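You operate a simulated robot arm through the tools that you are given. There is no shell and no other tool. Be economical: measure what you need, move in short steps, check, and stop when the job is done.

The job below is to be done with a simulated two-armed robot. You get a single attempt, and the scene is never put back.

TASK
Pick up the bottle with one hand, pass it to the other hand and put it on the top of the door ledge. Take the red-handled jug on the top of the site bench and put it away on the top of the fluids bench. Press the button of lamp 1 to switch it on. Put the black end cap from the top of the fittings bench on the shelf of the fittings bench. Press the button of lamp 3 to switch it off. Press the button of lamp 4 to switch it off. Press the button of lamp 5 to switch it on. Take the scrub pad and leave it on the cream tile. Take the red screw cap and leave it on the shelf of the fittings bench. Switch the lamp switch on. Open the bottom drawer of the red chest, take the blue box on the top of the work table and put it away in the inside of the bottom drawer of the red chest and shut the drawer again. Put the black bung on the top of the service bench away in the slot 2 of the blue bins. Do these in any order. Set down upright: bottle, red-handled jug, black bung.

The check looks at the end state, three seconds after you hand in, the way a careful person would. Anything else that was tipped, shoved, dropped, spilled or broken makes it a failure. Lids that push on must go on centred and level and be pressed home; caps that screw on are set level and turned clockwise until they are tight.

THE ROBOT
Two 7-joint arms with fingered hands on one trunk, on a base that drives. Base frame: it is fixed to the floor where the robot stands at the start and does not move with it; the origin is under the middle of the robot, x ahead of it, y to its left, z up; the surface under the hand at the start is at about z = 740. Readings come in mm, degrees, newtons and seconds.
The left shoulder is at the start at [70, 145, 1012], the right one opposite. With the tool pointing down near the work surface each hand reaches from about 420 to 800 mm from the robot's upright axis, wherever it stands, measured 20 degrees to its own side. Places, roughly: black bung (6x6x7 cm) [-3300, 5600, 800]; blue box [-1250, 3750, 750]; bottle (6x6x18 cm) [500, 200, 800]; bottom drawer of the red chest [-3300, 5500, 300]; button of lamp 1 [800, -700, 900]; button of lamp 3 [-1700, 2300, 600]; button of lamp 4 [-1800, 2300, 600]; button of lamp 5 [-1900, 2300, 600]; cream tile (13x13x2 cm) [700, 4700, 800]; end cap [750, 2000, 750]; inside of the bottom drawer of the red chest [-3300, 5600, 200]; lamp switch [-1400, 4100, 900]; red screw cap (4x4x3 cm) [-1900, 3800, 800]; red-handled jug [500, 0, 750]; scrub pad (8x5x5 cm) [-1700, 3600, 800]; shelf of the fittings bench [700, 2400, 200]; slot 2 of the blue bins (16x18 cm) [-7300, 5540, 520]; top of the door ledge (27x16 cm) [-2380, -360, 920]; top of the fluids bench [-7400, -2300, 800]. Payload 3.5 kg a hand.
Tool frame (each hand has its own): the origin (TCP) lies between the finger pads and is the grasp point; the fingertips stand 25 mm ahead of it; z points along the fingers, y is the line along which they close. Largest opening 88 mm; the body of the gripper starts 29 mm behind the TCP. The gripper is a hand of 4 fingers: y runs from the thumb to the fingers, the wrist lies at [-13, -97, -162] in the tool frame, and closing takes about 1.5 s.
Orientation is told as [roll, pitch, yaw] about the base's x, y, z axes, in that order, counted from this pose: with the fingers straight down and the wrist toward the robot, the tool's x, y and z point along [0, 1, 0], [1, 0, 0] and [0, 0, -1] of the base frame.

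THE INTERFACE
- The arms move only by the tool arm_command. It takes "left_deltas", "right_deltas" or both (then of equal length, played together; a hand with none holds still); each is a list of rows, each a list of 7 numbers: the turn, a rotation vector about the tool's x, y, z in degrees, then the shift along the tool's x, y, z in mm, then the gripper command, from -1 (shut) to 1 (fully open), values between in proportion. In form: [[ax, ay, az, dx, dy, dz, gripper], ...]. A call has 1 to 12 rows; each row shifts and turns the commanded pose from where the row before left it, along the tool's axes as they then stand. A row lasts 0.2 s, in which the tool goes at most 50 mm and 8.6 degrees; a call with a longer step from one row to the next is refused whole, and so is a gripper value outside its range. A pose out of reach is approached as far as the arm can. The call stops where the force on the tool passes 40 N (or 10 N more than at its start, if that is more) or the arm is blocked; 0.2 s more then pass. The fingers move at their own pace (about 45 mm/s each) and stop on an object; they squeeze with about 30 N. The grip force told is the motor's: it shows also when the fingers shut on nothing. Time passes only in rows, and 0.2 s behind the last, so rows that do not move let the fingers close. It gives the time, the measured TCP pose, the force on the tool (base axes), the opening and the grip force at its end, in the units of the frame above (readings bear some noise), with the torque about the TCP (base axes, N m) and any sound that the robot's microphone picked up, and new pictures: "show" is both (left out), scene, wrist or none (wrist: the cameras of the hands that moved).
- Cameras (640 x 400 px; columns grow to the right, rows downward): "scene" is now at [132.9, 21.2, 1324.9]; the picture's right is [0.25, -0.97, 0.00], its down [-0.59, -0.15, -0.79] and it looks along [0.77, 0.20, -0.61] (base axes); focal length 269 px, centre (320, 200). "left" rides on the left gripper at [-64, -83, -98] in its tool frame; the picture's right is [-0.62, -0.37, 0.69], its down [0.71, -0.63, 0.30] and it looks along [0.32, 0.68, 0.65] (tool axes); focal length 265 px, centre (320, 200). "right" rides on the right gripper at [64, -83, -98] in its tool frame; the picture's right is [-0.62, 0.37, -0.69], its down [-0.71, -0.63, 0.30] and it looks along [-0.32, 0.68, 0.65] (tool axes); focal length 265 px, centre (320, 200).
- slide_trunk(by): slides the trunk up (or, below 0, down) by that many mm; the arms and the scene camera ride with it, the base frame stays. It gives what a move gives, with no picture.
- drive_base(legs): drives the robot by 1 to 6 legs, each [ahead, left, turn to the left] in mm, mm and degrees, along the robot's own axes; the way and the turn of a leg run together, so that a leg with both is an arc; at most 1500 mm and 180 degrees a leg. The arms and the cameras ride along, it lands a little off, and it stops where it bumps. It gives what a move gives, and a new picture of the scene camera.
- hand_shape(shape, hand): the hand has 4 fingers and takes this shape, open, in about a second: jaw (thumb against the fingers, like two jaws); tri (thumb and two fingers); tip (a fingertip pinch); poke (one finger out to press); point (the index stretched); flat (the hand flat); cup (the hand cupped); fist (a fist). The gripper value then closes the fingers along that shape, each until it touches; the sizes above hold for jaw. It gives what a move gives, with no picture.
- turn_head(pan, tilt): turns the head with the scene camera to pan (to the left, within 86 degrees either way) and tilt (down, from -29 to 69), counted from straight ahead of the robot. It gives what a move gives, and a new picture of the scene camera.
- point_at(camera, pixels): for up to 12 pixels [column, row] of the newest picture of that camera ("zoom" is the newest enlarged one), the place [x, y, z] in the base frame of the surface seen there, good to about 2 mm. The clock stands still meanwhile.
- inspect(camera, box): a new picture of the part [left, top, right, bottom] of that camera's present view, enlarged. The clock stands still meanwhile.
- job_done(): hands the job in; it is judged then, once.

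Go step by step. Measure first, check grasps and placings, and put right what went wrong. The budget is 364 turns and 360 pictures, counting those below and the enlarged ones. Unless the task says otherwise, let go and move clear before handing in.

The tools are called after ">>>" as name(argument=value, ...) on one line, values as JSON. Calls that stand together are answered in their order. arm_command: Moves the arms, as the interface text tells. Its arguments: {"type":"object","properties":{"left_deltas":{"type":"array"},"right_deltas":{"type":"array"},"show":{"type":"string","enum":["both","scene","wrist","none"]}},"required":[]} The other tools are called the same way: slide_trunk (by) slides the trunk up or down; hand_shape (shape, hand) gives the hand a shape; drive_base (legs) drives the base; turn_head (pan, tilt) turns the head that bears the scene camera; point_at (camera, pixels) gives the place of the surface under pixels of a picture; inspect (camera, box) takes an enlarged picture of a part of a camera's view; job_done () hands the job in.

At the start:

```text
time: 0.0
left_tool_pos: [495.4, 287.8, 1019.8]
left_tcp_rot: [0.0, -0.1, 0.1]
left_contact_force: [-0.9, -0.4, -0.7]
left_moment: [0.01, 0.01, 0.04]
left_width: 87.7
left_finger_force: 0.0
left_shape: jaw
right_tool_pos: [540.3, -149.8, 1057.6]
right_tcp_rot: [0.0, 0.0, 0.1]
right_contact_force: [-0.7, -0.5, -0.1]
right_moment: [0.01, 0.05, -0.03]
right_width: 87.3
right_finger_force: 0.1
right_shape: jaw
trunk travel left (down, up): [-575.0, 265.0]
robot x, y, heading: [3.1, 1.9, -0.1]
head pan, tilt: [14.4, 37.6]
```

scene: 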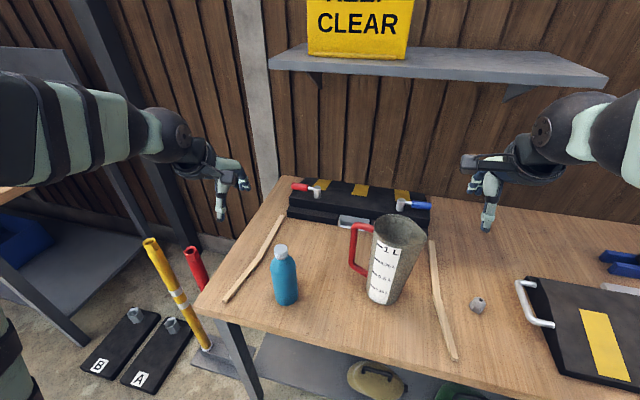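
right: 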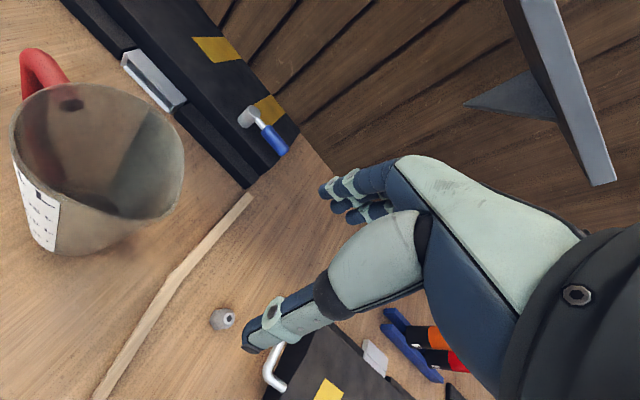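
left: 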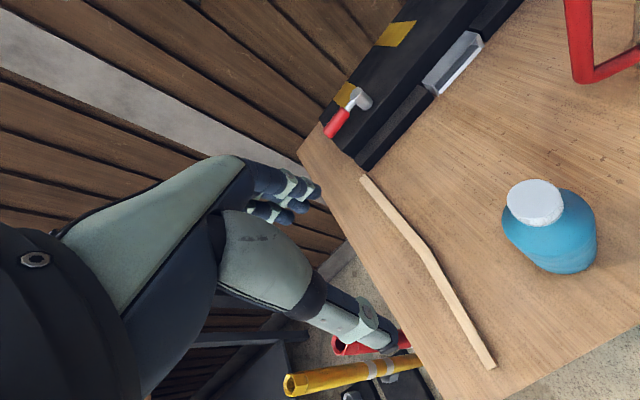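

The blue bottle stands at about (284,275) and the red-handled jug at (390,260). I'll measure both first.

>>> point_at(camera="scene", pixels=[[279, 249], [285, 280], [287, 303], [398, 218], [382, 299], [400, 255], [361, 230], [353, 268], [362, 250], [427, 240], [376, 230], [320, 320]])

>>> inspect(camera="scene", box=[240, 180, 480, 330])

>>> turn_head(pan=-45, tilt=30)

```text
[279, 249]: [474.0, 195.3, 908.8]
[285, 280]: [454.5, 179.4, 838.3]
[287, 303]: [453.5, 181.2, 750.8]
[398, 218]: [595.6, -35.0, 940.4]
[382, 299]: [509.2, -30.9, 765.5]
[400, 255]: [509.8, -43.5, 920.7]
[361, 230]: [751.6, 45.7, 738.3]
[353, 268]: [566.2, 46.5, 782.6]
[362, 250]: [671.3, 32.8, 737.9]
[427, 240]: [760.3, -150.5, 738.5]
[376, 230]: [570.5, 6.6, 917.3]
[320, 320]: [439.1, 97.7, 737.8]
```

```text
2.67 times, centred on (360, 255) of scene
```

zoom: 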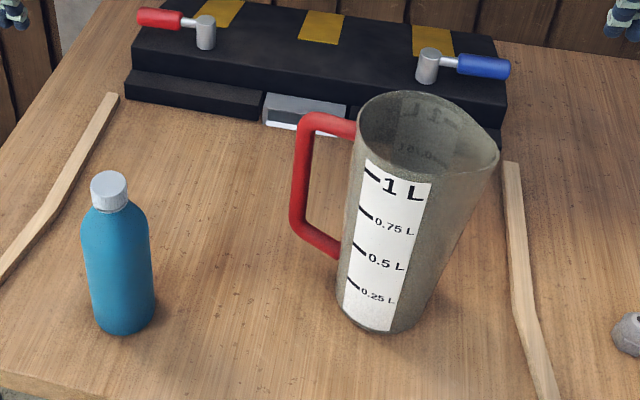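

```text
time: 1.3
left_tool_pos: [495.1, 288.1, 1018.3]
left_tcp_rot: [0.1, 0.1, 0.1]
left_contact_force: [-0.8, -0.1, -0.7]
left_moment: [0.0, -0.01, 0.0]
left_width: 87.7
left_finger_force: 0.0
left_shape: jaw
right_tool_pos: [540.2, -150.7, 1058.0]
right_tcp_rot: [0.0, -0.1, 0.0]
right_contact_force: [0.6, 0.0, 0.5]
right_moment: [0.0, 0.0, 0.0]
right_width: 87.5
right_finger_force: 0.1
right_shape: jaw
trunk travel left (down, up): [-575.0, 265.0]
robot x, y, heading: [1.1, -1.7, 0.1]
head pan, tilt: [-45.0, 30.0]
```

scene: 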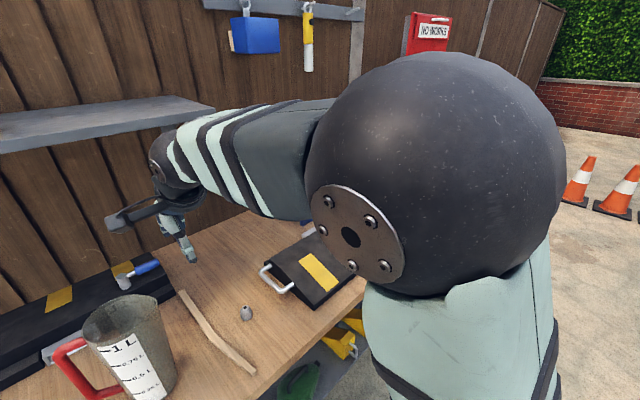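

The bottle's axis is near (480,193), with its top at z 909, and the jug handle is at about (567,46). I'll turn the head back, bring the left hand over the bottle and go down to the cap.

>>> turn_head(pan=10, tilt=40)

>>> arm_command(left_deltas=[[0, 0, 0, -47, -7, 0, 1], [0, 0, 0, -47, -8, 0, 1], [0, 0, 0, 0, 0, 40, 1], [0, 0, 0, 0, 0, 40, 1]], show="both")

```text
time: 2.5
left_tool_pos: [496.1, 288.8, 1019.4]
left_tcp_rot: [0.0, 0.1, 0.0]
left_contact_force: [0.3, 0.4, -0.8]
left_moment: [0.02, 0.0, 0.03]
left_width: 87.7
left_finger_force: 0.1
left_shape: jaw
right_tool_pos: [540.6, -149.7, 1057.4]
right_tcp_rot: [-0.1, 0.0, -0.1]
right_contact_force: [-0.1, -0.6, 0.2]
right_moment: [0.0, -0.02, -0.02]
right_width: 87.6
right_finger_force: 0.0
right_shape: jaw
trunk travel left (down, up): [-575.0, 265.0]
robot x, y, heading: [-2.3, 1.2, 0.2]
head pan, tilt: [10.0, 40.0]
```

scene: 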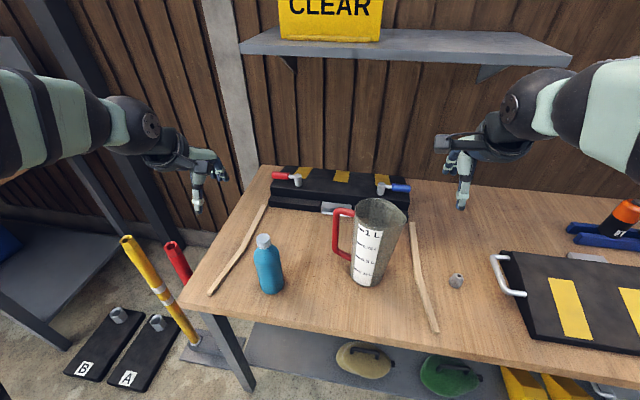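

```text
time: 3.5
left_tool_pos: [490.6, 197.5, 933.3]
left_tcp_rot: [0.1, 0.0, -0.1]
left_contact_force: [-0.2, -0.5, -0.3]
left_moment: [-0.05, -0.05, -0.01]
left_width: 87.5
left_finger_force: 0.0
left_shape: jaw
left hand out of reach, approached as far as the arm can: row 2
right_tool_pos: [542.1, -149.8, 1057.5]
right_tcp_rot: [-0.1, 0.1, -0.1]
right_contact_force: [-0.5, -0.2, -0.1]
right_moment: [-0.01, -0.04, 0.02]
right_width: 87.8
right_finger_force: 0.1
right_shape: jaw
trunk travel left (down, up): [-575.0, 265.0]
robot x, y, heading: [-0.3, 0.6, -0.2]
head pan, tilt: [10.0, 40.0]
```

scene: 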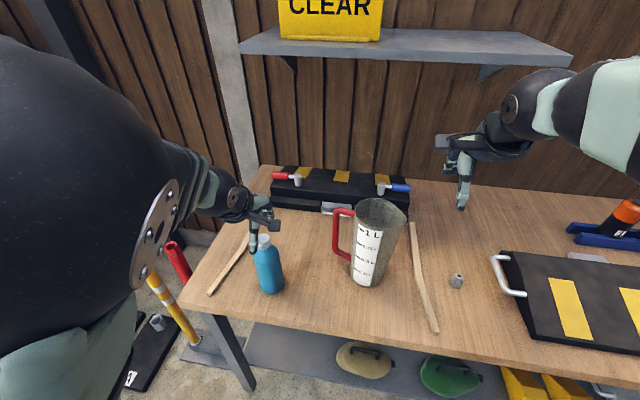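
left: 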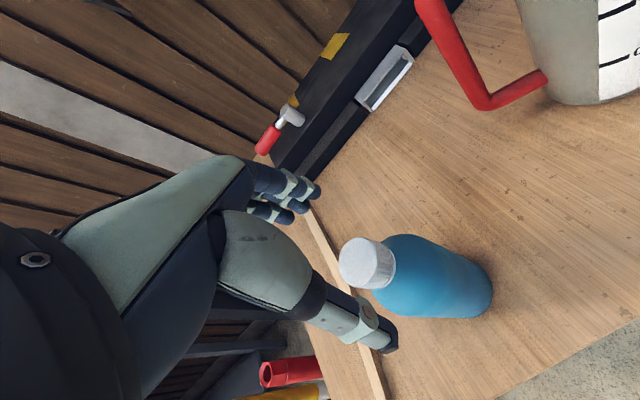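

The left hand is above the cap but the reach limit was touched near in. I'll measure the cap from the wrist picture.

>>> point_at(camera="left", pixels=[[352, 262], [372, 250], [343, 240], [362, 285], [430, 275], [385, 340]])

>>> point_at(camera="scene", pixels=[[263, 237], [260, 243], [269, 240], [253, 250], [275, 222]])

```text
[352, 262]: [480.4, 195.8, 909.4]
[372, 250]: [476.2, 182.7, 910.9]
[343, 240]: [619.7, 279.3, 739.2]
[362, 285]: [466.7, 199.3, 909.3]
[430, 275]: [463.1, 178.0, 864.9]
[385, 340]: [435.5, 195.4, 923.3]
```

```text
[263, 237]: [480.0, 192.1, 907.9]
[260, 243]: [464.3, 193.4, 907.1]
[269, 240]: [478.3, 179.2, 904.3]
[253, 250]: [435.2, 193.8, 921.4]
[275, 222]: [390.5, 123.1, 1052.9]
```

The cap centre is (481,193), so the hand is aligned within 10 mm. I'll go down to z 886 and close.

>>> arm_command(left_deltas=[[0, 0, 0, -3, -3, 24, 1], [0, 0, 0, 0, 0, 24, 1], [0, 0, 0, 0, 0, 0, -1], [0, 0, 0, 0, 0, 0, -1], [0, 0, 0, 0, 0, 0, -1], [0, 0, 0, 0, 0, 0, -1], [0, 0, 0, 0, 0, 0, -1], [0, 0, 0, 0, 0, 0, -1]], show="wrist")

```text
time: 5.3
left_tool_pos: [486.5, 196.5, 889.8]
left_tcp_rot: [0.0, -0.2, 0.0]
left_contact_force: [-1.1, 0.1, 6.3]
left_moment: [0.06, -0.06, 0.02]
left_width: 34.4
left_finger_force: 29.9
left_shape: jaw
right_tool_pos: [539.4, -150.4, 1058.3]
right_tcp_rot: [0.0, 0.0, 0.0]
right_contact_force: [-0.7, -0.3, 0.7]
right_moment: [0.0, 0.03, 0.02]
right_width: 87.6
right_finger_force: 0.1
right_shape: jaw
trunk travel left (down, up): [-575.0, 265.0]
robot x, y, heading: [-2.6, 5.8, 0.1]
head pan, tilt: [10.0, 40.0]
```

left: 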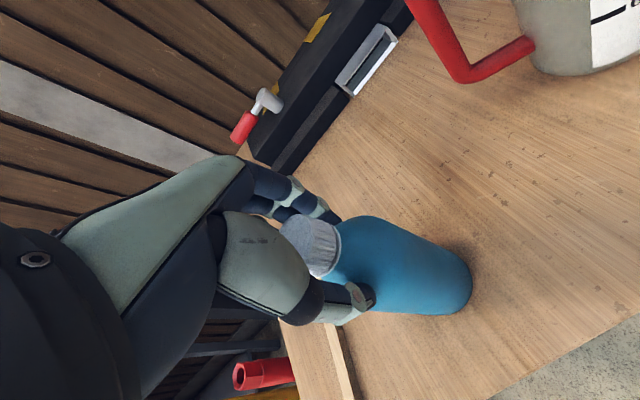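

The cap is gripped (34.4 mm). I'll lift it and then back off from the bench for the hand-over in free air.

>>> arm_command(left_deltas=[[0, 0, 0, 0, 0, -20, -1], [0, 0, 0, 0, 0, -40, -1], [0, 0, 0, 0, 0, -45, -1], [0, 0, 0, 0, 0, -45, -1], [0, 0, 0, 0, 40, 0, -1], [0, 0, 0, 0, 40, 0, -1], [0, 0, 0, 0, 40, 0, -1]], show="none")

>>> drive_base(legs=[[-450, 0, 0]])

>>> arm_command(right_deltas=[[-4.95, -4.95, -4.95, 0, 0, 0, 1], [-4.95, -4.95, -4.95, 0, 0, 0, 1], [-4.95, -4.95, -4.95, 0, 0, 0, 1], [-4.95, -4.95, -4.95, 0, 0, 0, 1], [-4.95, -4.95, -4.95, 0, 0, 0, 1], [-4.95, -4.95, -4.95, 0, 0, 0, 1], [-4.95, -4.95, -4.95, 0, 0, 0, 1], [-4.95, -4.95, -4.95, 0, 0, 0, 1], [-4.95, -4.95, -4.95, 0, 0, 0, 1], [-4.95, -4.95, -4.95, 0, 0, 0, 1], [-4.95, -4.95, -4.95, 0, 0, 0, 1], [-4.95, -4.95, -4.95, 0, 0, 0, 1]], show="none")

>>> arm_command(right_deltas=[[-4.95, -4.95, -4.95, 0, 0, 0, 1], [-4.95, -4.95, -4.95, 0, 0, 0, 1]], show="both")

```text
time: 6.9
left_tool_pos: [615.1, 200.3, 1034.7]
left_tcp_rot: [0.1, 0.3, -0.1]
left_contact_force: [-0.7, 0.5, -3.2]
left_moment: [0.03, -0.03, 0.03]
left_width: 22.2
left_finger_force: 29.8
left_shape: jaw
left hand out of reach, approached as far as the arm can: row 4
right_tool_pos: [542.6, -148.9, 1057.1]
right_tcp_rot: [-0.2, 0.1, 0.1]
right_contact_force: [0.0, -0.8, -0.5]
right_moment: [-0.01, 0.01, 0.02]
right_width: 87.6
right_finger_force: 0.1
right_shape: jaw
trunk travel left (down, up): [-575.0, 265.0]
robot x, y, heading: [0.5, 0.0, -0.1]
head pan, tilt: [10.0, 40.0]
```

```text
time: 9.6
left_tool_pos: [163.0, 200.4, 1036.6]
left_tcp_rot: [0.0, 0.1, 0.3]
left_contact_force: [0.2, -0.4, -2.7]
left_moment: [0.02, 0.0, 0.01]
left_width: 22.3
left_finger_force: 30.0
left_shape: jaw
right_tool_pos: [93.4, -147.5, 1057.1]
right_tcp_rot: [0.0, 0.2, 0.3]
right_contact_force: [-0.2, -0.3, 0.3]
right_moment: [0.01, -0.01, 0.0]
right_width: 87.7
right_finger_force: 0.0
right_shape: jaw
trunk travel left (down, up): [-575.0, 265.0]
robot x, y, heading: [-449.7, 1.8, 0.5]
head pan, tilt: [10.0, 40.0]
```

scene: 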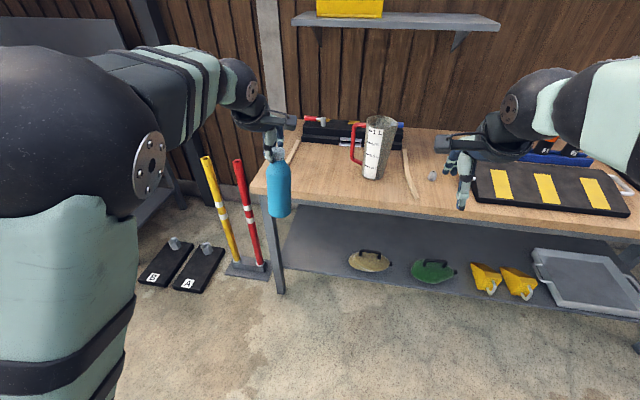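

```text
time: 12.2
left_tool_pos: [165.2, 200.2, 1036.1]
left_tcp_rot: [0.1, 0.1, 0.4]
left_contact_force: [0.2, 0.0, -3.0]
left_moment: [0.01, -0.02, 0.01]
left_width: 22.2
left_finger_force: 29.6
left_shape: jaw
right_tool_pos: [114.6, -156.0, 1050.1]
right_tcp_rot: [-79.2, -9.0, 79.5]
right_contact_force: [-0.1, -0.2, -0.6]
right_moment: [0.0, -0.04, 0.02]
right_width: 88.1
right_finger_force: 0.0
right_shape: jaw
right hand out of reach, approached as far as the arm can: row 2, 3, 4, 5
trunk travel left (down, up): [-575.0, 265.0]
robot x, y, heading: [-448.7, -2.2, 0.1]
head pan, tilt: [10.0, 40.0]
```

```text
time: 12.8
left_tool_pos: [164.4, 200.0, 1036.5]
left_tcp_rot: [0.0, 0.0, 0.3]
left_contact_force: [-0.8, 0.9, -2.7]
left_moment: [0.02, 0.01, 0.01]
left_width: 22.3
left_finger_force: 30.4
left_shape: jaw
right_tool_pos: [115.0, -154.8, 1049.3]
right_tcp_rot: [-89.9, 0.0, 90.4]
right_contact_force: [0.0, 0.0, 0.8]
right_moment: [0.01, 0.02, -0.01]
right_width: 87.6
right_finger_force: 0.1
right_shape: jaw
trunk travel left (down, up): [-575.0, 265.0]
robot x, y, heading: [-448.3, -1.4, 0.4]
head pan, tilt: [10.0, 40.0]
```

scene: 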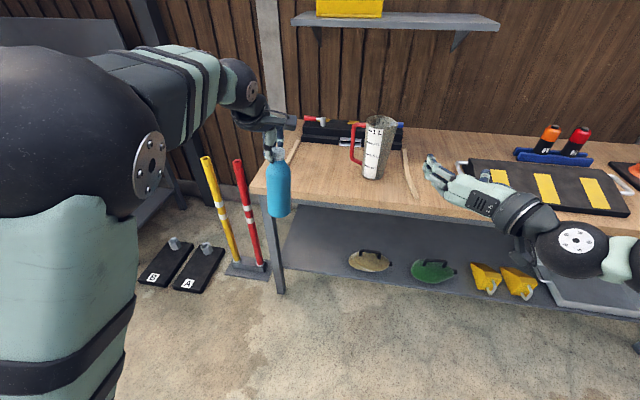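
right: 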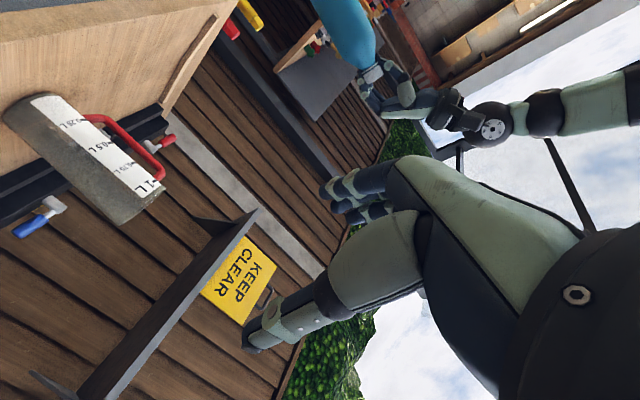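

The bottle hangs upright from the left hand at (279,185), but the opening fell to 22 mm, so I'll look at it closely and measure it.

>>> inspect(camera="scene", box=[220, 90, 340, 230])

>>> point_at(camera="scene", pixels=[[278, 165], [278, 190], [279, 213], [276, 152], [433, 170], [445, 180]])

```text
2.86 times, centred on (280, 160) of scene
```

zoom: 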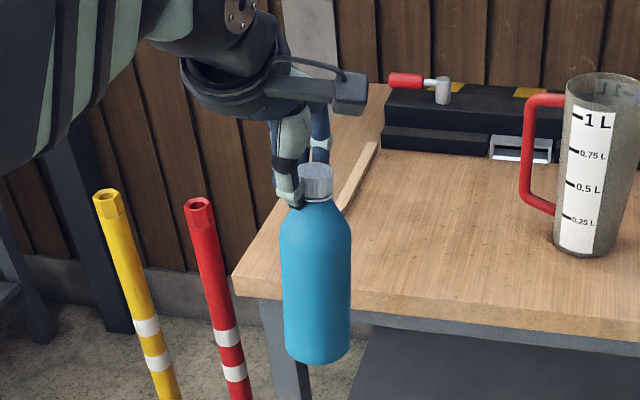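

```text
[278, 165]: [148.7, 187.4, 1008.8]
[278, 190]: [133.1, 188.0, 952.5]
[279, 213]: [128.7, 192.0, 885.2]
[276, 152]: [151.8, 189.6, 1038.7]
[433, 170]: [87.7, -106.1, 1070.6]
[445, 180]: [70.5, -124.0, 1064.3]
```

The left fingers hold the neck and the bottle hangs plumb: axis (163,193), body z 870–1010. I'll move the bottle inward and forward while the right hand goes to a pre-grasp behind it.

>>> arm_command(left_deltas=[[0, 0, 0, 0, 35, 0, -1], [0, 0, 0, 0, 35, 0, -1], [0, 0, 0, -40, 0, 0, -1], [0, 0, 0, -40, 0, 0, -1], [0, 0, 0, -40, 0, 0, -1], [0, 0, 0, 0, 0, 0, -1], [0, 0, 0, 0, 0, 0, -1], [0, 0, 0, 0, 0, 0, -1]], right_deltas=[[0, 0, 0, 40, 0, 0, 1], [0, 0, 0, 40, 0, 0, 1], [0, 0, 0, 30, 0, 0, 1], [0, 0, 0, 0, 46, 0, 1], [0, 0, 0, 0, 46, 0, 1], [0, 0, 0, 0, 46, 0, 1], [0, 0, 0, 0, 46, 0, 1], [0, 0, 0, 0, 46, 22, 1]], show="both")

```text
refused: row 8 steps farther than a row can; nothing moved
```

>>> arm_command(left_deltas=[[0, 0, 0, 0, 35, 0, -1], [0, 0, 0, 0, 35, 0, -1], [0, 0, 0, -40, 0, 0, -1], [0, 0, 0, -40, 0, 0, -1], [0, 0, 0, -40, 0, 0, -1], [0, 0, 0, 0, 0, 0, -1], [0, 0, 0, 0, 0, 0, -1], [0, 0, 0, 0, 0, 0, -1], [0, 0, 0, 0, 0, 0, -1]], right_deltas=[[0, 0, 0, 40, 0, 0, 1], [0, 0, 0, 40, 0, 0, 1], [0, 0, 0, 30, 0, 0, 1], [0, 0, 0, 0, 46, 0, 1], [0, 0, 0, 0, 46, 0, 1], [0, 0, 0, 0, 46, 0, 1], [0, 0, 0, 0, 46, 0, 1], [0, 0, 0, 0, 46, 0, 1], [0, 0, 0, 0, 0, 22, 1]], show="both")

```text
time: 14.8
left_tool_pos: [234.9, 81.8, 1037.8]
left_tcp_rot: [0.1, 0.2, 0.4]
left_contact_force: [1.0, -0.1, 0.0]
left_moment: [0.01, 0.0, -0.01]
left_width: 18.8
left_finger_force: 30.4
left_shape: jaw
right_tool_pos: [134.9, 76.1, 939.6]
right_tcp_rot: [-90.0, -0.1, 90.3]
right_contact_force: [-0.3, 0.2, -0.3]
right_moment: [0.01, 0.01, -0.01]
right_width: 87.5
right_finger_force: 0.0
right_shape: jaw
trunk travel left (down, up): [-575.0, 265.0]
robot x, y, heading: [-445.7, 2.1, 0.3]
head pan, tilt: [10.0, 40.0]
```

scene: 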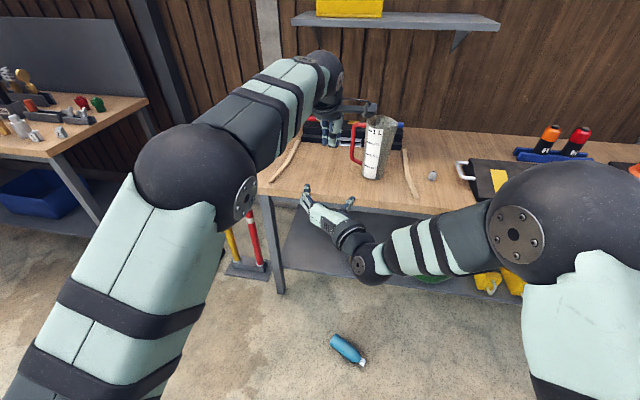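
right: 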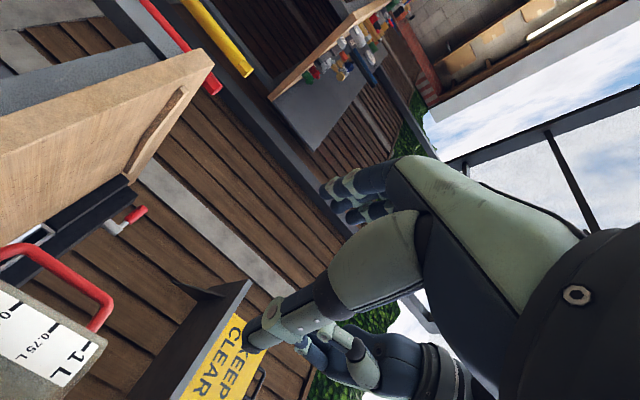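
left: 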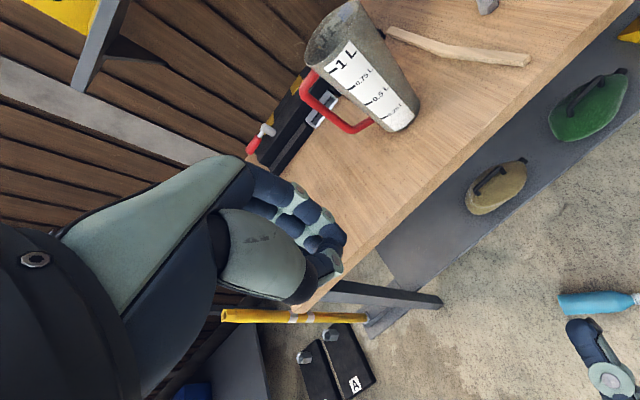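

The bottle slipped out of the fingers and lies on the floor at (347,350). I'll measure and inspect it before picking it up again.

>>> inspect(camera="scene", box=[300, 310, 400, 390])

>>> point_at(camera="scene", pixels=[[334, 340], [340, 346], [348, 350], [355, 356], [364, 362], [340, 352], [330, 380], [380, 350]])

```text
5.00 times, centred on (350, 350) of scene
```

zoom: 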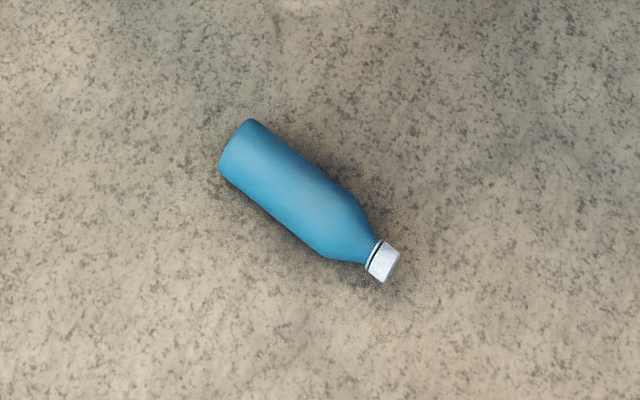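

```text
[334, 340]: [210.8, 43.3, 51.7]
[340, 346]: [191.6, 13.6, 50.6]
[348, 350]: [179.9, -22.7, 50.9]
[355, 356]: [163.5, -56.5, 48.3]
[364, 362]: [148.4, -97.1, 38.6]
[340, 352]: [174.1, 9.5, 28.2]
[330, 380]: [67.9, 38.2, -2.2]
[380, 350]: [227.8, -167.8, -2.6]
```

The bottle lies with its base at about (212,48), cap toward (145,-105) and diameter about 54, and it looks intact. I'll part the hands and bring the right one back to fingers-down, for a side-by-side hand-over with the bottle held horizontally.

>>> arm_command(right_deltas=[[0, 0, 0, -40, -20, 0, 1], [0, 0, 0, -40, -20, 0, 1], [0, 0, 0, -30, -35, 0, 1], [0, 0, 0, 0, -46, 0, 1], [0, 0, 0, 0, -46, 0, 1], [0, 0, 0, 0, -46, 0, 1], [0, 0, 0, 0, -20, 0, 1]], left_deltas=[[0, 0, 0, 40, 0, 0, 1], [0, 0, 0, 40, 0, 0, 1], [0, 0, 0, 40, 0, 0, 1], [0, 0, 0, 0, 0, 0, 1], [0, 0, 0, 0, 0, 0, 1], [0, 0, 0, 0, 0, 0, 1], [0, 0, 0, 0, 0, 0, 1]], show="none")

>>> arm_command(right_deltas=[[4.95, 4.95, 4.95, 0, 0, 0, 1], [4.95, 4.95, 4.95, 0, 0, 0, 1], [4.95, 4.95, 4.95, 0, 0, 0, 1], [4.95, 4.95, 4.95, 0, 0, 0, 1], [4.95, 4.95, 4.95, 0, 0, 0, 1], [4.95, 4.95, 4.95, 0, 0, 0, 1], [4.95, 4.95, 4.95, 0, 0, 0, 1], [4.95, 4.95, 4.95, 0, 0, 0, 1], [4.95, 4.95, 4.95, 0, 0, 0, 1], [4.95, 4.95, 4.95, 0, 0, 0, 1], [4.95, 4.95, 4.95, 0, 0, 0, 1], [4.95, 4.95, 4.95, 0, 0, 0, 1]], show="none")

>>> arm_command(right_deltas=[[4.95, 4.95, 4.95, 0, 0, 0, 1], [4.95, 4.95, 4.95, 0, 0, 0, 1]], show="none")

>>> drive_base(legs=[[0, 0, -25.6]])

>>> slide_trunk(by=-500)

>>> turn_head(pan=25, tilt=45)

```text
time: 16.4
left_tool_pos: [231.9, 202.1, 1036.6]
left_tcp_rot: [0.0, 0.0, 0.2]
left_contact_force: [-0.9, 0.3, 0.1]
left_moment: [0.01, -0.04, -0.01]
left_width: 87.6
left_finger_force: 0.2
left_shape: jaw
right_tool_pos: [138.4, -159.4, 1051.7]
right_tcp_rot: [-90.0, 0.1, 90.5]
right_contact_force: [1.0, -0.6, -0.1]
right_moment: [0.02, 0.0, 0.01]
right_width: 87.7
right_finger_force: 0.0
right_shape: jaw
trunk travel left (down, up): [-575.0, 265.0]
robot x, y, heading: [-448.0, -1.4, 0.2]
head pan, tilt: [10.0, 40.0]
```

```text
time: 19.0
left_tool_pos: [231.4, 203.2, 1037.2]
left_tcp_rot: [0.0, 0.1, 0.3]
left_contact_force: [-0.7, 0.0, 0.2]
left_moment: [0.02, -0.01, -0.02]
left_width: 87.6
left_finger_force: 0.0
left_shape: jaw
right_tool_pos: [136.2, -157.7, 1051.6]
right_tcp_rot: [-10.8, -8.9, 10.9]
right_contact_force: [-0.1, -0.3, 0.5]
right_moment: [0.02, 0.01, -0.01]
right_width: 87.6
right_finger_force: 0.0
right_shape: jaw
trunk travel left (down, up): [-575.0, 265.0]
robot x, y, heading: [-444.9, -0.0, 0.5]
head pan, tilt: [10.0, 40.0]
```

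```text
time: 19.6
left_tool_pos: [234.1, 200.9, 1036.9]
left_tcp_rot: [0.1, 0.1, 0.3]
left_contact_force: [-0.3, 0.3, -0.3]
left_moment: [0.02, -0.03, 0.01]
left_width: 87.5
left_finger_force: 0.0
left_shape: jaw
right_tool_pos: [136.2, -159.0, 1051.1]
right_tcp_rot: [0.1, 0.2, 0.2]
right_contact_force: [-0.5, -0.1, 0.5]
right_moment: [0.01, 0.03, 0.02]
right_width: 87.6
right_finger_force: 0.1
right_shape: jaw
trunk travel left (down, up): [-575.0, 265.0]
robot x, y, heading: [-447.0, -0.1, -0.0]
head pan, tilt: [10.0, 40.0]
```

```text
time: 21.4
left_tool_pos: [253.6, -111.9, 1036.5]
left_tcp_rot: [0.0, 0.0, -25.5]
left_contact_force: [-0.1, 0.9, -0.7]
left_moment: [-0.02, 0.01, 0.0]
left_width: 87.9
left_finger_force: 0.2
left_shape: jaw
right_tool_pos: [9.4, -395.1, 1051.1]
right_tcp_rot: [0.0, 0.0, -25.4]
right_contact_force: [1.4, 0.4, 0.2]
right_moment: [0.03, 0.03, 0.03]
right_width: 88.0
right_finger_force: 0.0
right_shape: jaw
trunk travel left (down, up): [-575.0, 265.0]
robot x, y, heading: [-446.8, -1.5, -25.4]
head pan, tilt: [10.0, 40.0]
```

scene: 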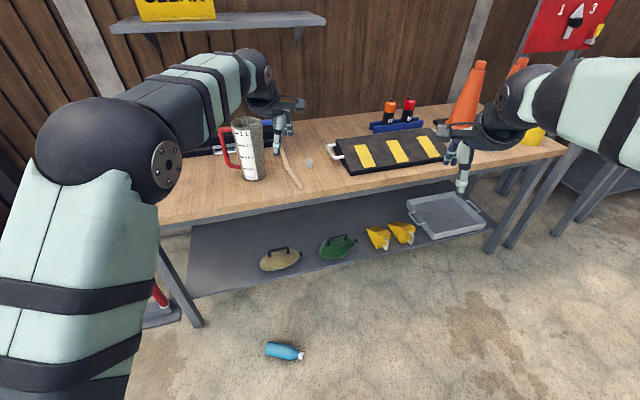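

```text
refused: -500 is not a number from -400 to 400
```

```text
time: 22.1
left_tool_pos: [253.9, -112.1, 1036.9]
left_tcp_rot: [0.1, 0.0, -25.4]
left_contact_force: [-0.7, -0.1, -0.4]
left_moment: [-0.01, 0.03, 0.0]
left_width: 87.5
left_finger_force: 0.0
left_shape: jaw
right_tool_pos: [10.8, -395.9, 1052.1]
right_tcp_rot: [0.0, 0.0, -25.4]
right_contact_force: [0.2, 0.0, -0.2]
right_moment: [-0.01, -0.02, 0.0]
right_width: 87.8
right_finger_force: 0.1
right_shape: jaw
trunk travel left (down, up): [-575.0, 265.0]
robot x, y, heading: [-448.3, -2.4, -25.2]
head pan, tilt: [25.0, 45.0]
```

scene: 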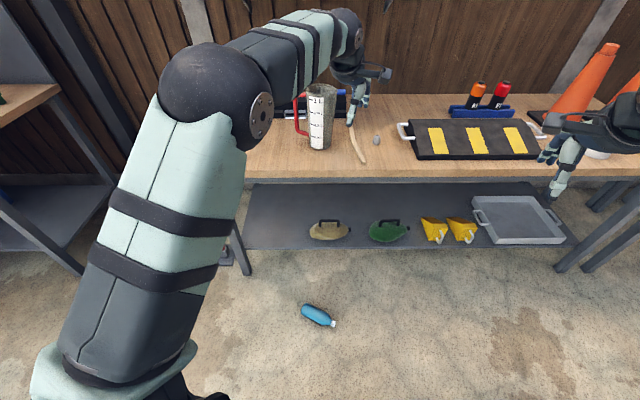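

The robot now faces along the bottle's normal. I'll lower the trunk and put the left hand over the bottle's base half.

>>> arm_command(left_deltas=[[0, 0, 0, 30, -35, 0, 1], [0, 0, 0, 30, -35, 0, 1], [0, 0, 0, 30, -35, 0, 1]], show="none")

>>> slide_trunk(by=-400)

>>> slide_trunk(by=-175)

>>> arm_command(left_deltas=[[0, 0, 0, 0, 0, 40, 1], [0, 0, 0, 0, 0, 40, 1], [0, 0, 0, 0, 0, 40, 1], [0, 0, 0, 0, 0, 40, 1]], show="both")

```text
time: 22.9
left_tool_pos: [196.7, 15.5, 1039.3]
left_tcp_rot: [-0.2, 0.0, -25.6]
left_contact_force: [-0.2, 1.3, -0.4]
left_moment: [0.02, -0.02, 0.01]
left_width: 87.7
left_finger_force: 0.0
left_shape: jaw
right_tool_pos: [9.8, -393.7, 1052.9]
right_tcp_rot: [-0.1, -0.1, -25.3]
right_contact_force: [0.3, -0.2, 0.3]
right_moment: [0.01, -0.01, -0.01]
right_width: 87.5
right_finger_force: 0.1
right_shape: jaw
trunk travel left (down, up): [-575.0, 265.0]
robot x, y, heading: [-447.0, 1.3, -25.4]
head pan, tilt: [25.0, 45.0]
```

```text
time: 26.8
left_tool_pos: [196.7, 14.3, 638.9]
left_tcp_rot: [0.0, 0.0, -25.4]
left_contact_force: [0.6, 0.0, -0.3]
left_moment: [0.0, -0.02, 0.01]
left_width: 87.8
left_finger_force: 0.2
left_shape: jaw
right_tool_pos: [9.4, -396.1, 651.7]
right_tcp_rot: [0.0, 0.0, -25.3]
right_contact_force: [0.0, -0.2, 1.0]
right_moment: [-0.02, -0.01, 0.04]
right_width: 87.6
right_finger_force: 0.0
right_shape: jaw
trunk travel left (down, up): [-175.0, 665.0]
robot x, y, heading: [-447.9, -0.4, -25.7]
head pan, tilt: [25.0, 45.0]
```

```text
time: 28.7
left_tool_pos: [197.5, 13.8, 463.8]
left_tcp_rot: [0.0, 0.0, -25.4]
left_contact_force: [0.4, 0.2, 0.1]
left_moment: [0.0, 0.03, 0.0]
left_width: 87.8
left_finger_force: 0.0
left_shape: jaw
right_tool_pos: [10.2, -395.7, 476.8]
right_tcp_rot: [0.1, 0.0, -25.4]
right_contact_force: [0.2, -0.3, 0.8]
right_moment: [0.02, 0.03, -0.01]
right_width: 87.9
right_finger_force: 0.1
right_shape: jaw
trunk travel left (down, up): [0.0, 840.0]
robot x, y, heading: [-448.4, -2.0, -25.5]
head pan, tilt: [25.0, 45.0]
```

```text
time: 29.7
left_tool_pos: [197.1, 12.3, 302.1]
left_tcp_rot: [0.0, 0.0, -25.4]
left_contact_force: [-1.7, 0.6, -0.3]
left_moment: [-0.03, 0.02, 0.0]
left_width: 87.7
left_finger_force: 0.0
left_shape: jaw
right_tool_pos: [10.6, -395.2, 476.6]
right_tcp_rot: [0.0, 0.0, -25.3]
right_contact_force: [-0.1, -1.1, 0.3]
right_moment: [0.0, -0.04, -0.01]
right_width: 87.7
right_finger_force: 0.0
right_shape: jaw
trunk travel left (down, up): [0.0, 840.0]
robot x, y, heading: [-450.1, 0.7, -25.3]
head pan, tilt: [25.0, 45.0]
```

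scene: 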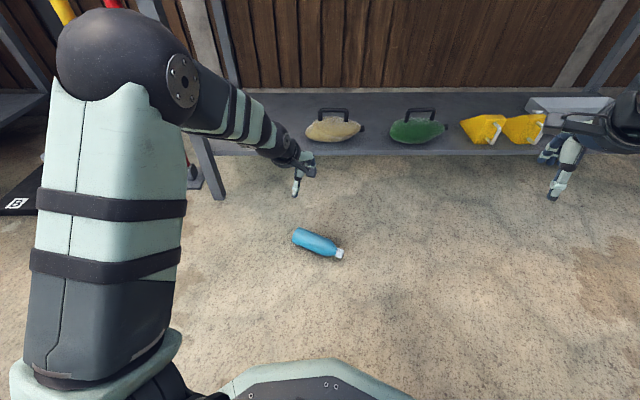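
left: 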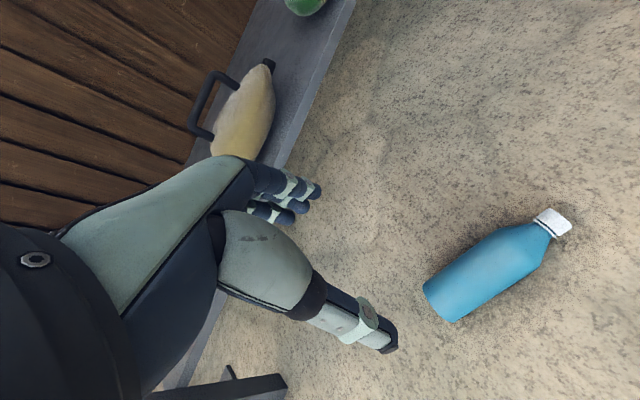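

I'll measure the bottle from the wrist camera to refine the grasp line.

>>> point_at(camera="left", pixels=[[441, 300], [460, 285], [480, 272], [500, 258], [525, 245], [555, 222], [424, 284], [448, 318], [535, 226], [550, 265]])

>>> point_at(camera="scene", pixels=[[296, 236], [305, 239], [316, 242], [327, 247], [340, 254]])

```text
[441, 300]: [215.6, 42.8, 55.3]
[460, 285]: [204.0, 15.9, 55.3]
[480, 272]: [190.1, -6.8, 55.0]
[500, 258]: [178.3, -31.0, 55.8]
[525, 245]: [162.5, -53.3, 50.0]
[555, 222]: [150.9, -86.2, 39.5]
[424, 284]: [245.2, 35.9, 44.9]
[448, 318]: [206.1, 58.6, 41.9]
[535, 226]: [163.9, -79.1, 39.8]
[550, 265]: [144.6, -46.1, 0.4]
```

```text
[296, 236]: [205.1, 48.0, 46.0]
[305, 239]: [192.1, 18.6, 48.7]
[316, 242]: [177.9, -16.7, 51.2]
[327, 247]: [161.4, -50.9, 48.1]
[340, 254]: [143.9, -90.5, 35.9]
```

The bottle's axis runs (222,50)→(147,-97), so the grip point is near (204,14). I'll go down to z about 34 and close.

>>> arm_command(left_deltas=[[0, 0, 0, 0, 6, 40, 1], [0, 0, 0, 0, 0, 45, 1], [0, 0, 0, 0, 0, 45, 1], [0, 0, 0, 0, 0, 45, 1], [0, 0, 0, 0, 0, 45, 1], [0, 0, 0, 0, 0, 28, 1], [0, 0, 0, 0, 0, 20, 1]], show="both")

```text
time: 31.3
left_tool_pos: [202.2, 10.9, 34.3]
left_tcp_rot: [0.1, 0.0, -25.4]
left_contact_force: [-0.4, 0.3, 0.0]
left_moment: [0.02, -0.01, 0.02]
left_width: 87.7
left_finger_force: 0.0
left_shape: jaw
right_tool_pos: [10.4, -395.6, 475.3]
right_tcp_rot: [-0.1, 0.0, -25.4]
right_contact_force: [0.1, -0.5, -0.7]
right_moment: [0.02, 0.01, 0.0]
right_width: 87.8
right_finger_force: 0.0
right_shape: jaw
trunk travel left (down, up): [0.0, 840.0]
robot x, y, heading: [-448.9, -1.4, -25.6]
head pan, tilt: [25.0, 45.0]
```

scene: 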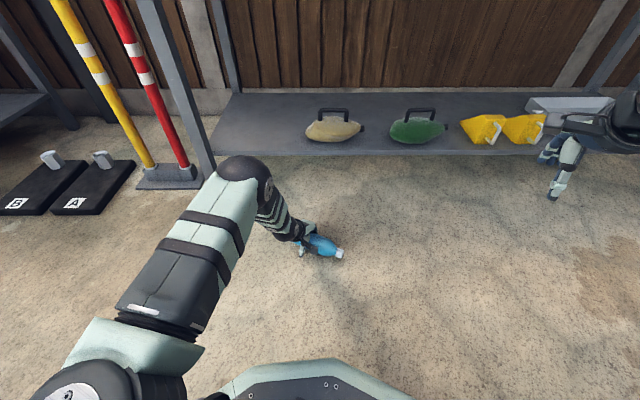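
left: 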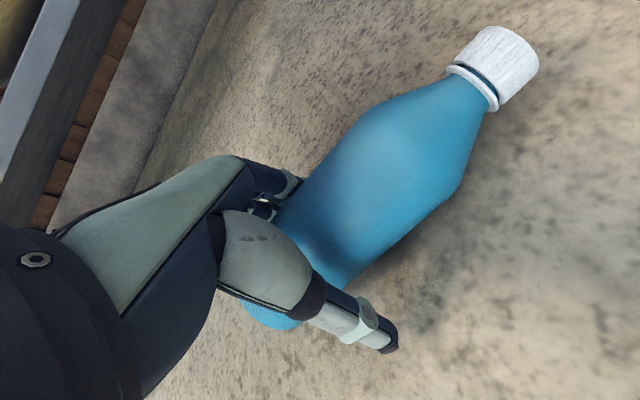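

The base half is between the fingers. I'll close, wait and lift.

>>> arm_command(left_deltas=[[0, 0, 0, 0, 0, 0, -1], [0, 0, 0, 0, 0, 0, -1], [0, 0, 0, 0, 0, 0, -1], [0, 0, 0, 0, 0, 0, -1], [0, 0, 0, 0, 0, 0, -1], [0, 0, 0, 0, 0, 0, -1], [0, 0, 0, 0, 0, 0, -1], [0, 0, 0, 0, 0, -20, -1], [0, 0, 0, 0, 0, -20, -1], [0, 0, 0, 0, 0, -20, -1], [0, 0, 0, 0, 0, -20, -1]], show="both")

```text
time: 33.7
left_tool_pos: [200.2, 10.2, 112.9]
left_tcp_rot: [0.0, 0.1, -25.4]
left_contact_force: [0.5, 0.2, -3.1]
left_moment: [0.05, -0.03, 0.03]
left_width: 43.2
left_finger_force: 30.0
left_shape: jaw
right_tool_pos: [9.8, -396.0, 476.2]
right_tcp_rot: [-0.1, 0.1, -25.4]
right_contact_force: [0.3, 0.6, -0.2]
right_moment: [0.01, 0.0, 0.01]
right_width: 88.0
right_finger_force: 0.1
right_shape: jaw
trunk travel left (down, up): [0.0, 840.0]
robot x, y, heading: [-448.1, -1.3, -25.4]
head pan, tilt: [25.0, 45.0]
```

scene: 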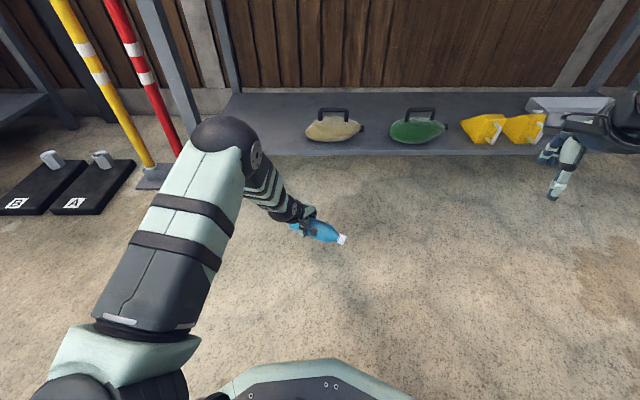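
left: 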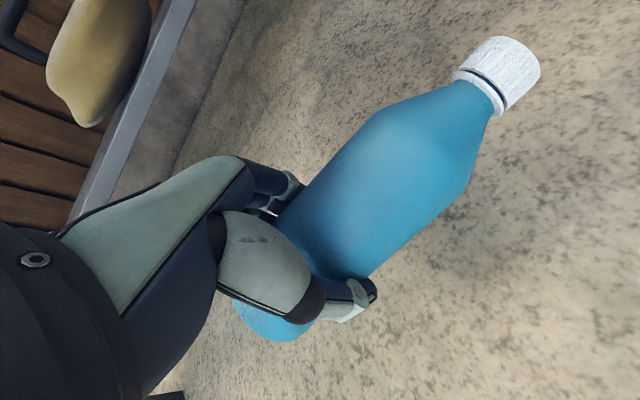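

The bottle is held firmly (43 mm). I'll lift it with arm and trunk, then bring it to the middle with the right hand above it.

>>> arm_command(left_deltas=[[0, 0, 0, 0, 0, -30, -1], [0, 0, 0, 0, 0, -40, -1], [0, 0, 0, 0, 0, -40, -1], [0, 0, 0, 0, 0, -40, -1], [0, 0, 0, 0, 0, -40, -1], [0, 0, 0, 0, 0, -20, -1]], show="none")

>>> slide_trunk(by=400)

>>> arm_command(left_deltas=[[0, 0, 0, -25, 0, 0, -1], [0, 0, 0, -35, 0, 0, -1], [0, 0, 0, -35, 0, 0, -1], [0, 0, 0, -35, 0, 0, -1], [0, 0, 0, -35, 0, 0, -1], [0, 0, 0, -35, 0, 0, -1], [0, 0, 0, -20, 0, 0, -1]], show="both")

```text
time: 35.1
left_tool_pos: [201.6, 9.7, 324.4]
left_tcp_rot: [0.1, 0.1, -25.3]
left_contact_force: [0.1, -0.1, -3.1]
left_moment: [0.08, 0.01, -0.04]
left_width: 43.2
left_finger_force: 30.0
left_shape: jaw
right_tool_pos: [9.5, -396.0, 476.5]
right_tcp_rot: [0.0, -0.1, -25.3]
right_contact_force: [0.8, -0.7, 0.3]
right_moment: [0.02, 0.06, -0.03]
right_width: 87.6
right_finger_force: 0.0
right_shape: jaw
trunk travel left (down, up): [0.0, 840.0]
robot x, y, heading: [-450.9, -1.8, -25.4]
head pan, tilt: [25.0, 45.0]
```

```text
time: 38.9
left_tool_pos: [202.1, 8.6, 724.7]
left_tcp_rot: [0.0, 0.1, -25.5]
left_contact_force: [0.8, -0.4, -3.3]
left_moment: [0.05, -0.02, 0.0]
left_width: 43.1
left_finger_force: 29.8
left_shape: jaw
right_tool_pos: [10.6, -395.2, 876.4]
right_tcp_rot: [0.0, 0.1, -25.4]
right_contact_force: [0.8, -0.4, -0.4]
right_moment: [0.01, 0.02, 0.03]
right_width: 88.0
right_finger_force: 0.1
right_shape: jaw
trunk travel left (down, up): [-400.0, 440.0]
robot x, y, heading: [-453.0, -4.0, -25.4]
head pan, tilt: [25.0, 45.0]
```

```text
time: 40.5
left_tool_pos: [105.2, -191.4, 724.5]
left_tcp_rot: [0.0, 0.0, -25.4]
left_contact_force: [-0.9, -0.1, -3.5]
left_moment: [0.03, -0.02, -0.02]
left_width: 43.3
left_finger_force: 29.4
left_shape: jaw
right_tool_pos: [10.6, -396.7, 875.5]
right_tcp_rot: [0.0, 0.0, -25.4]
right_contact_force: [0.9, -0.6, 1.1]
right_moment: [-0.01, 0.0, 0.02]
right_width: 87.6
right_finger_force: 0.1
right_shape: jaw
trunk travel left (down, up): [-400.0, 440.0]
robot x, y, heading: [-446.3, -2.5, -25.2]
head pan, tilt: [25.0, 45.0]
```

scene: 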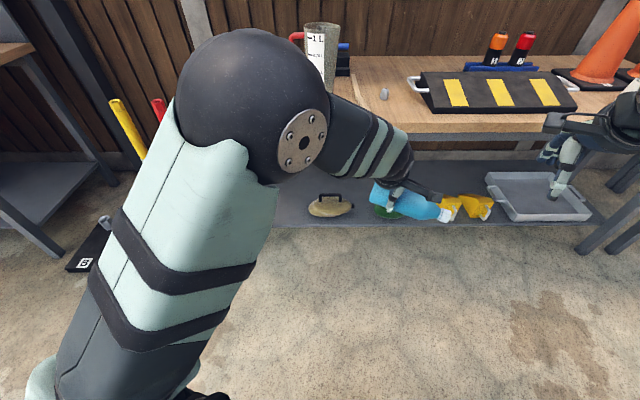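
left: 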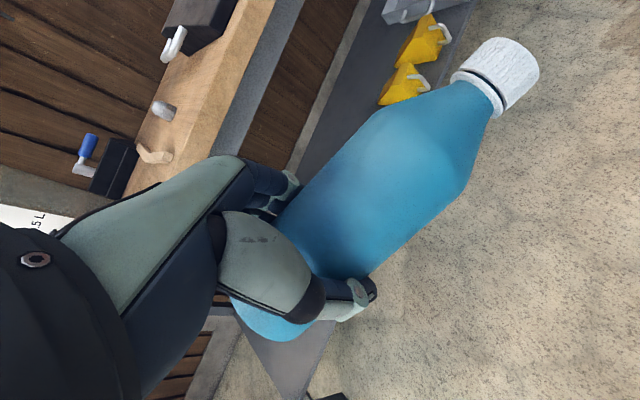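

I'll measure the bottle's points in the left wrist picture to place the right hand.

>>> point_at(camera="left", pixels=[[265, 320], [330, 225], [380, 190], [420, 150], [440, 125], [480, 95], [505, 70]])

>>> inspect(camera="scene", box=[350, 130, 480, 240])

```text
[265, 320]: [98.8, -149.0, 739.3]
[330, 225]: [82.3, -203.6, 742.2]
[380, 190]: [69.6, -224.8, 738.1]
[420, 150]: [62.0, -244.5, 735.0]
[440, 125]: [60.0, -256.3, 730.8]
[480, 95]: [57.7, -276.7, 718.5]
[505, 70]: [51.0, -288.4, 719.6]
```

```text
3.64 times, centred on (415, 185) of scene
```

zoom: 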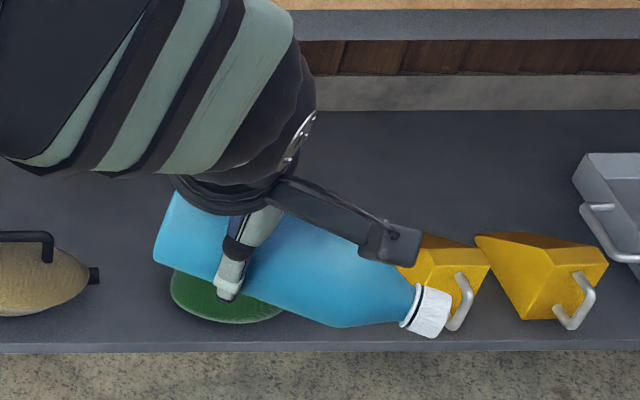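

The left camera housing sits over the bottle, so a parallel grip would clash. The right hand will come in horizontally from the robot's side, fingers above and thumb below; I turn it now and push the left hand forward.

>>> arm_command(right_deltas=[[-8.2, 0, 0, 0, 0, 0, 1], [-8.2, 0, 0, 0, 0, 0, 1], [-8.2, 0, 0, 0, 0, 0, 1], [-8.2, 0, 0, 0, 0, 0, 1], [-8.2, 0, 0, 0, 0, 0, 1], [-8.2, 0, 0, 0, 0, 0, 1], [-8.2, 0, 0, 0, 0, 0, 1], [-8.2, 0, 0, 0, 0, 0, 1], [-8.2, 0, 0, 0, 0, 0, 1], [-8.2, 0, 0, 0, 0, 0, 1], [-8, 0, 0, 0, 0, 0, 1]], left_deltas=[[0, 0, 0, 0, 20, 0, -1], [0, 0, 0, 0, 20, 0, -1], [0, 0, 0, 0, 20, 0, -1], [0, 0, 0, 0, 20, 0, -1], [0, 0, 0, 0, 0, 0, -1], [0, 0, 0, 0, 0, 0, -1], [0, 0, 0, 0, 0, 0, -1], [0, 0, 0, 0, 0, 0, -1], [0, 0, 0, 0, 0, 0, -1], [0, 0, 0, 0, 0, 0, -1], [0, 0, 0, 0, 0, 0, -1]], show="none")

>>> arm_command(right_deltas=[[0, 0, 0, 0, -40, 0, 1], [0, 0, 0, 0, -40, 0, 1], [0, 0, 0, 0, -40, 0, 1], [0, 0, 0, 0, -45, 0, 1]], show="both")

```text
time: 42.9
left_tool_pos: [180.8, -224.2, 725.3]
left_tcp_rot: [0.0, 0.1, -25.4]
left_contact_force: [0.2, -0.7, -3.3]
left_moment: [0.08, -0.04, 0.0]
left_width: 43.0
left_finger_force: 29.6
left_shape: jaw
right_tool_pos: [10.6, -396.5, 876.5]
right_tcp_rot: [-140.3, -90.0, 114.8]
right_contact_force: [0.4, 0.5, 0.2]
right_moment: [-0.03, 0.01, 0.02]
right_width: 87.7
right_finger_force: 0.1
right_shape: jaw
trunk travel left (down, up): [-400.0, 440.0]
robot x, y, heading: [-449.9, -2.0, -25.4]
head pan, tilt: [25.0, 45.0]
```

```text
time: 43.9
left_tool_pos: [179.9, -224.5, 724.9]
left_tcp_rot: [-0.1, 0.1, -25.4]
left_contact_force: [0.2, -0.5, -3.1]
left_moment: [0.08, -0.06, 0.01]
left_width: 42.7
left_finger_force: 30.0
left_shape: jaw
right_tool_pos: [18.5, -411.7, 762.0]
right_tcp_rot: [-47.5, -89.9, 22.2]
right_contact_force: [-0.1, -0.3, -0.1]
right_moment: [-0.03, 0.0, -0.02]
right_width: 87.8
right_finger_force: 0.0
right_shape: jaw
right hand out of reach, approached as far as the arm can: row 3, 4
trunk travel left (down, up): [-400.0, 440.0]
robot x, y, heading: [-449.5, -1.3, -25.5]
head pan, tilt: [25.0, 45.0]
```

scene: 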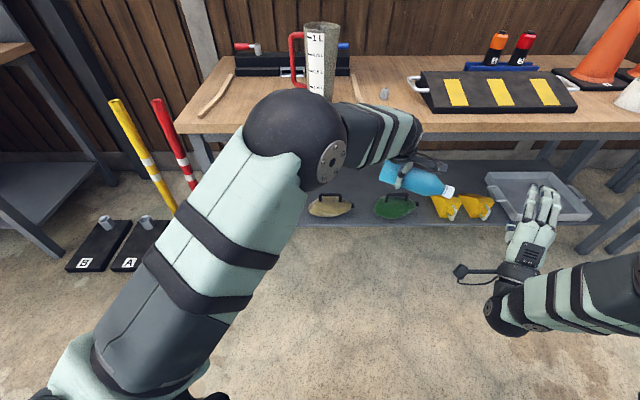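
right: 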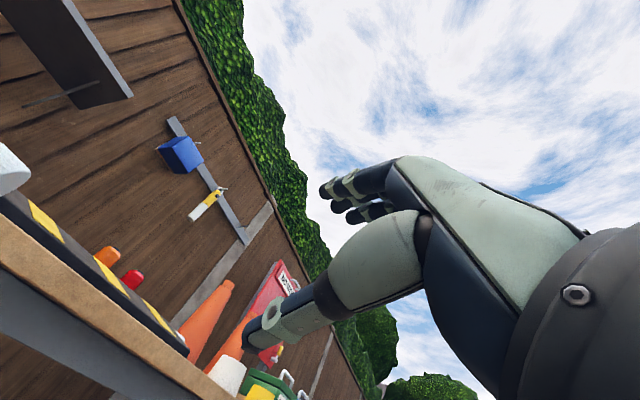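

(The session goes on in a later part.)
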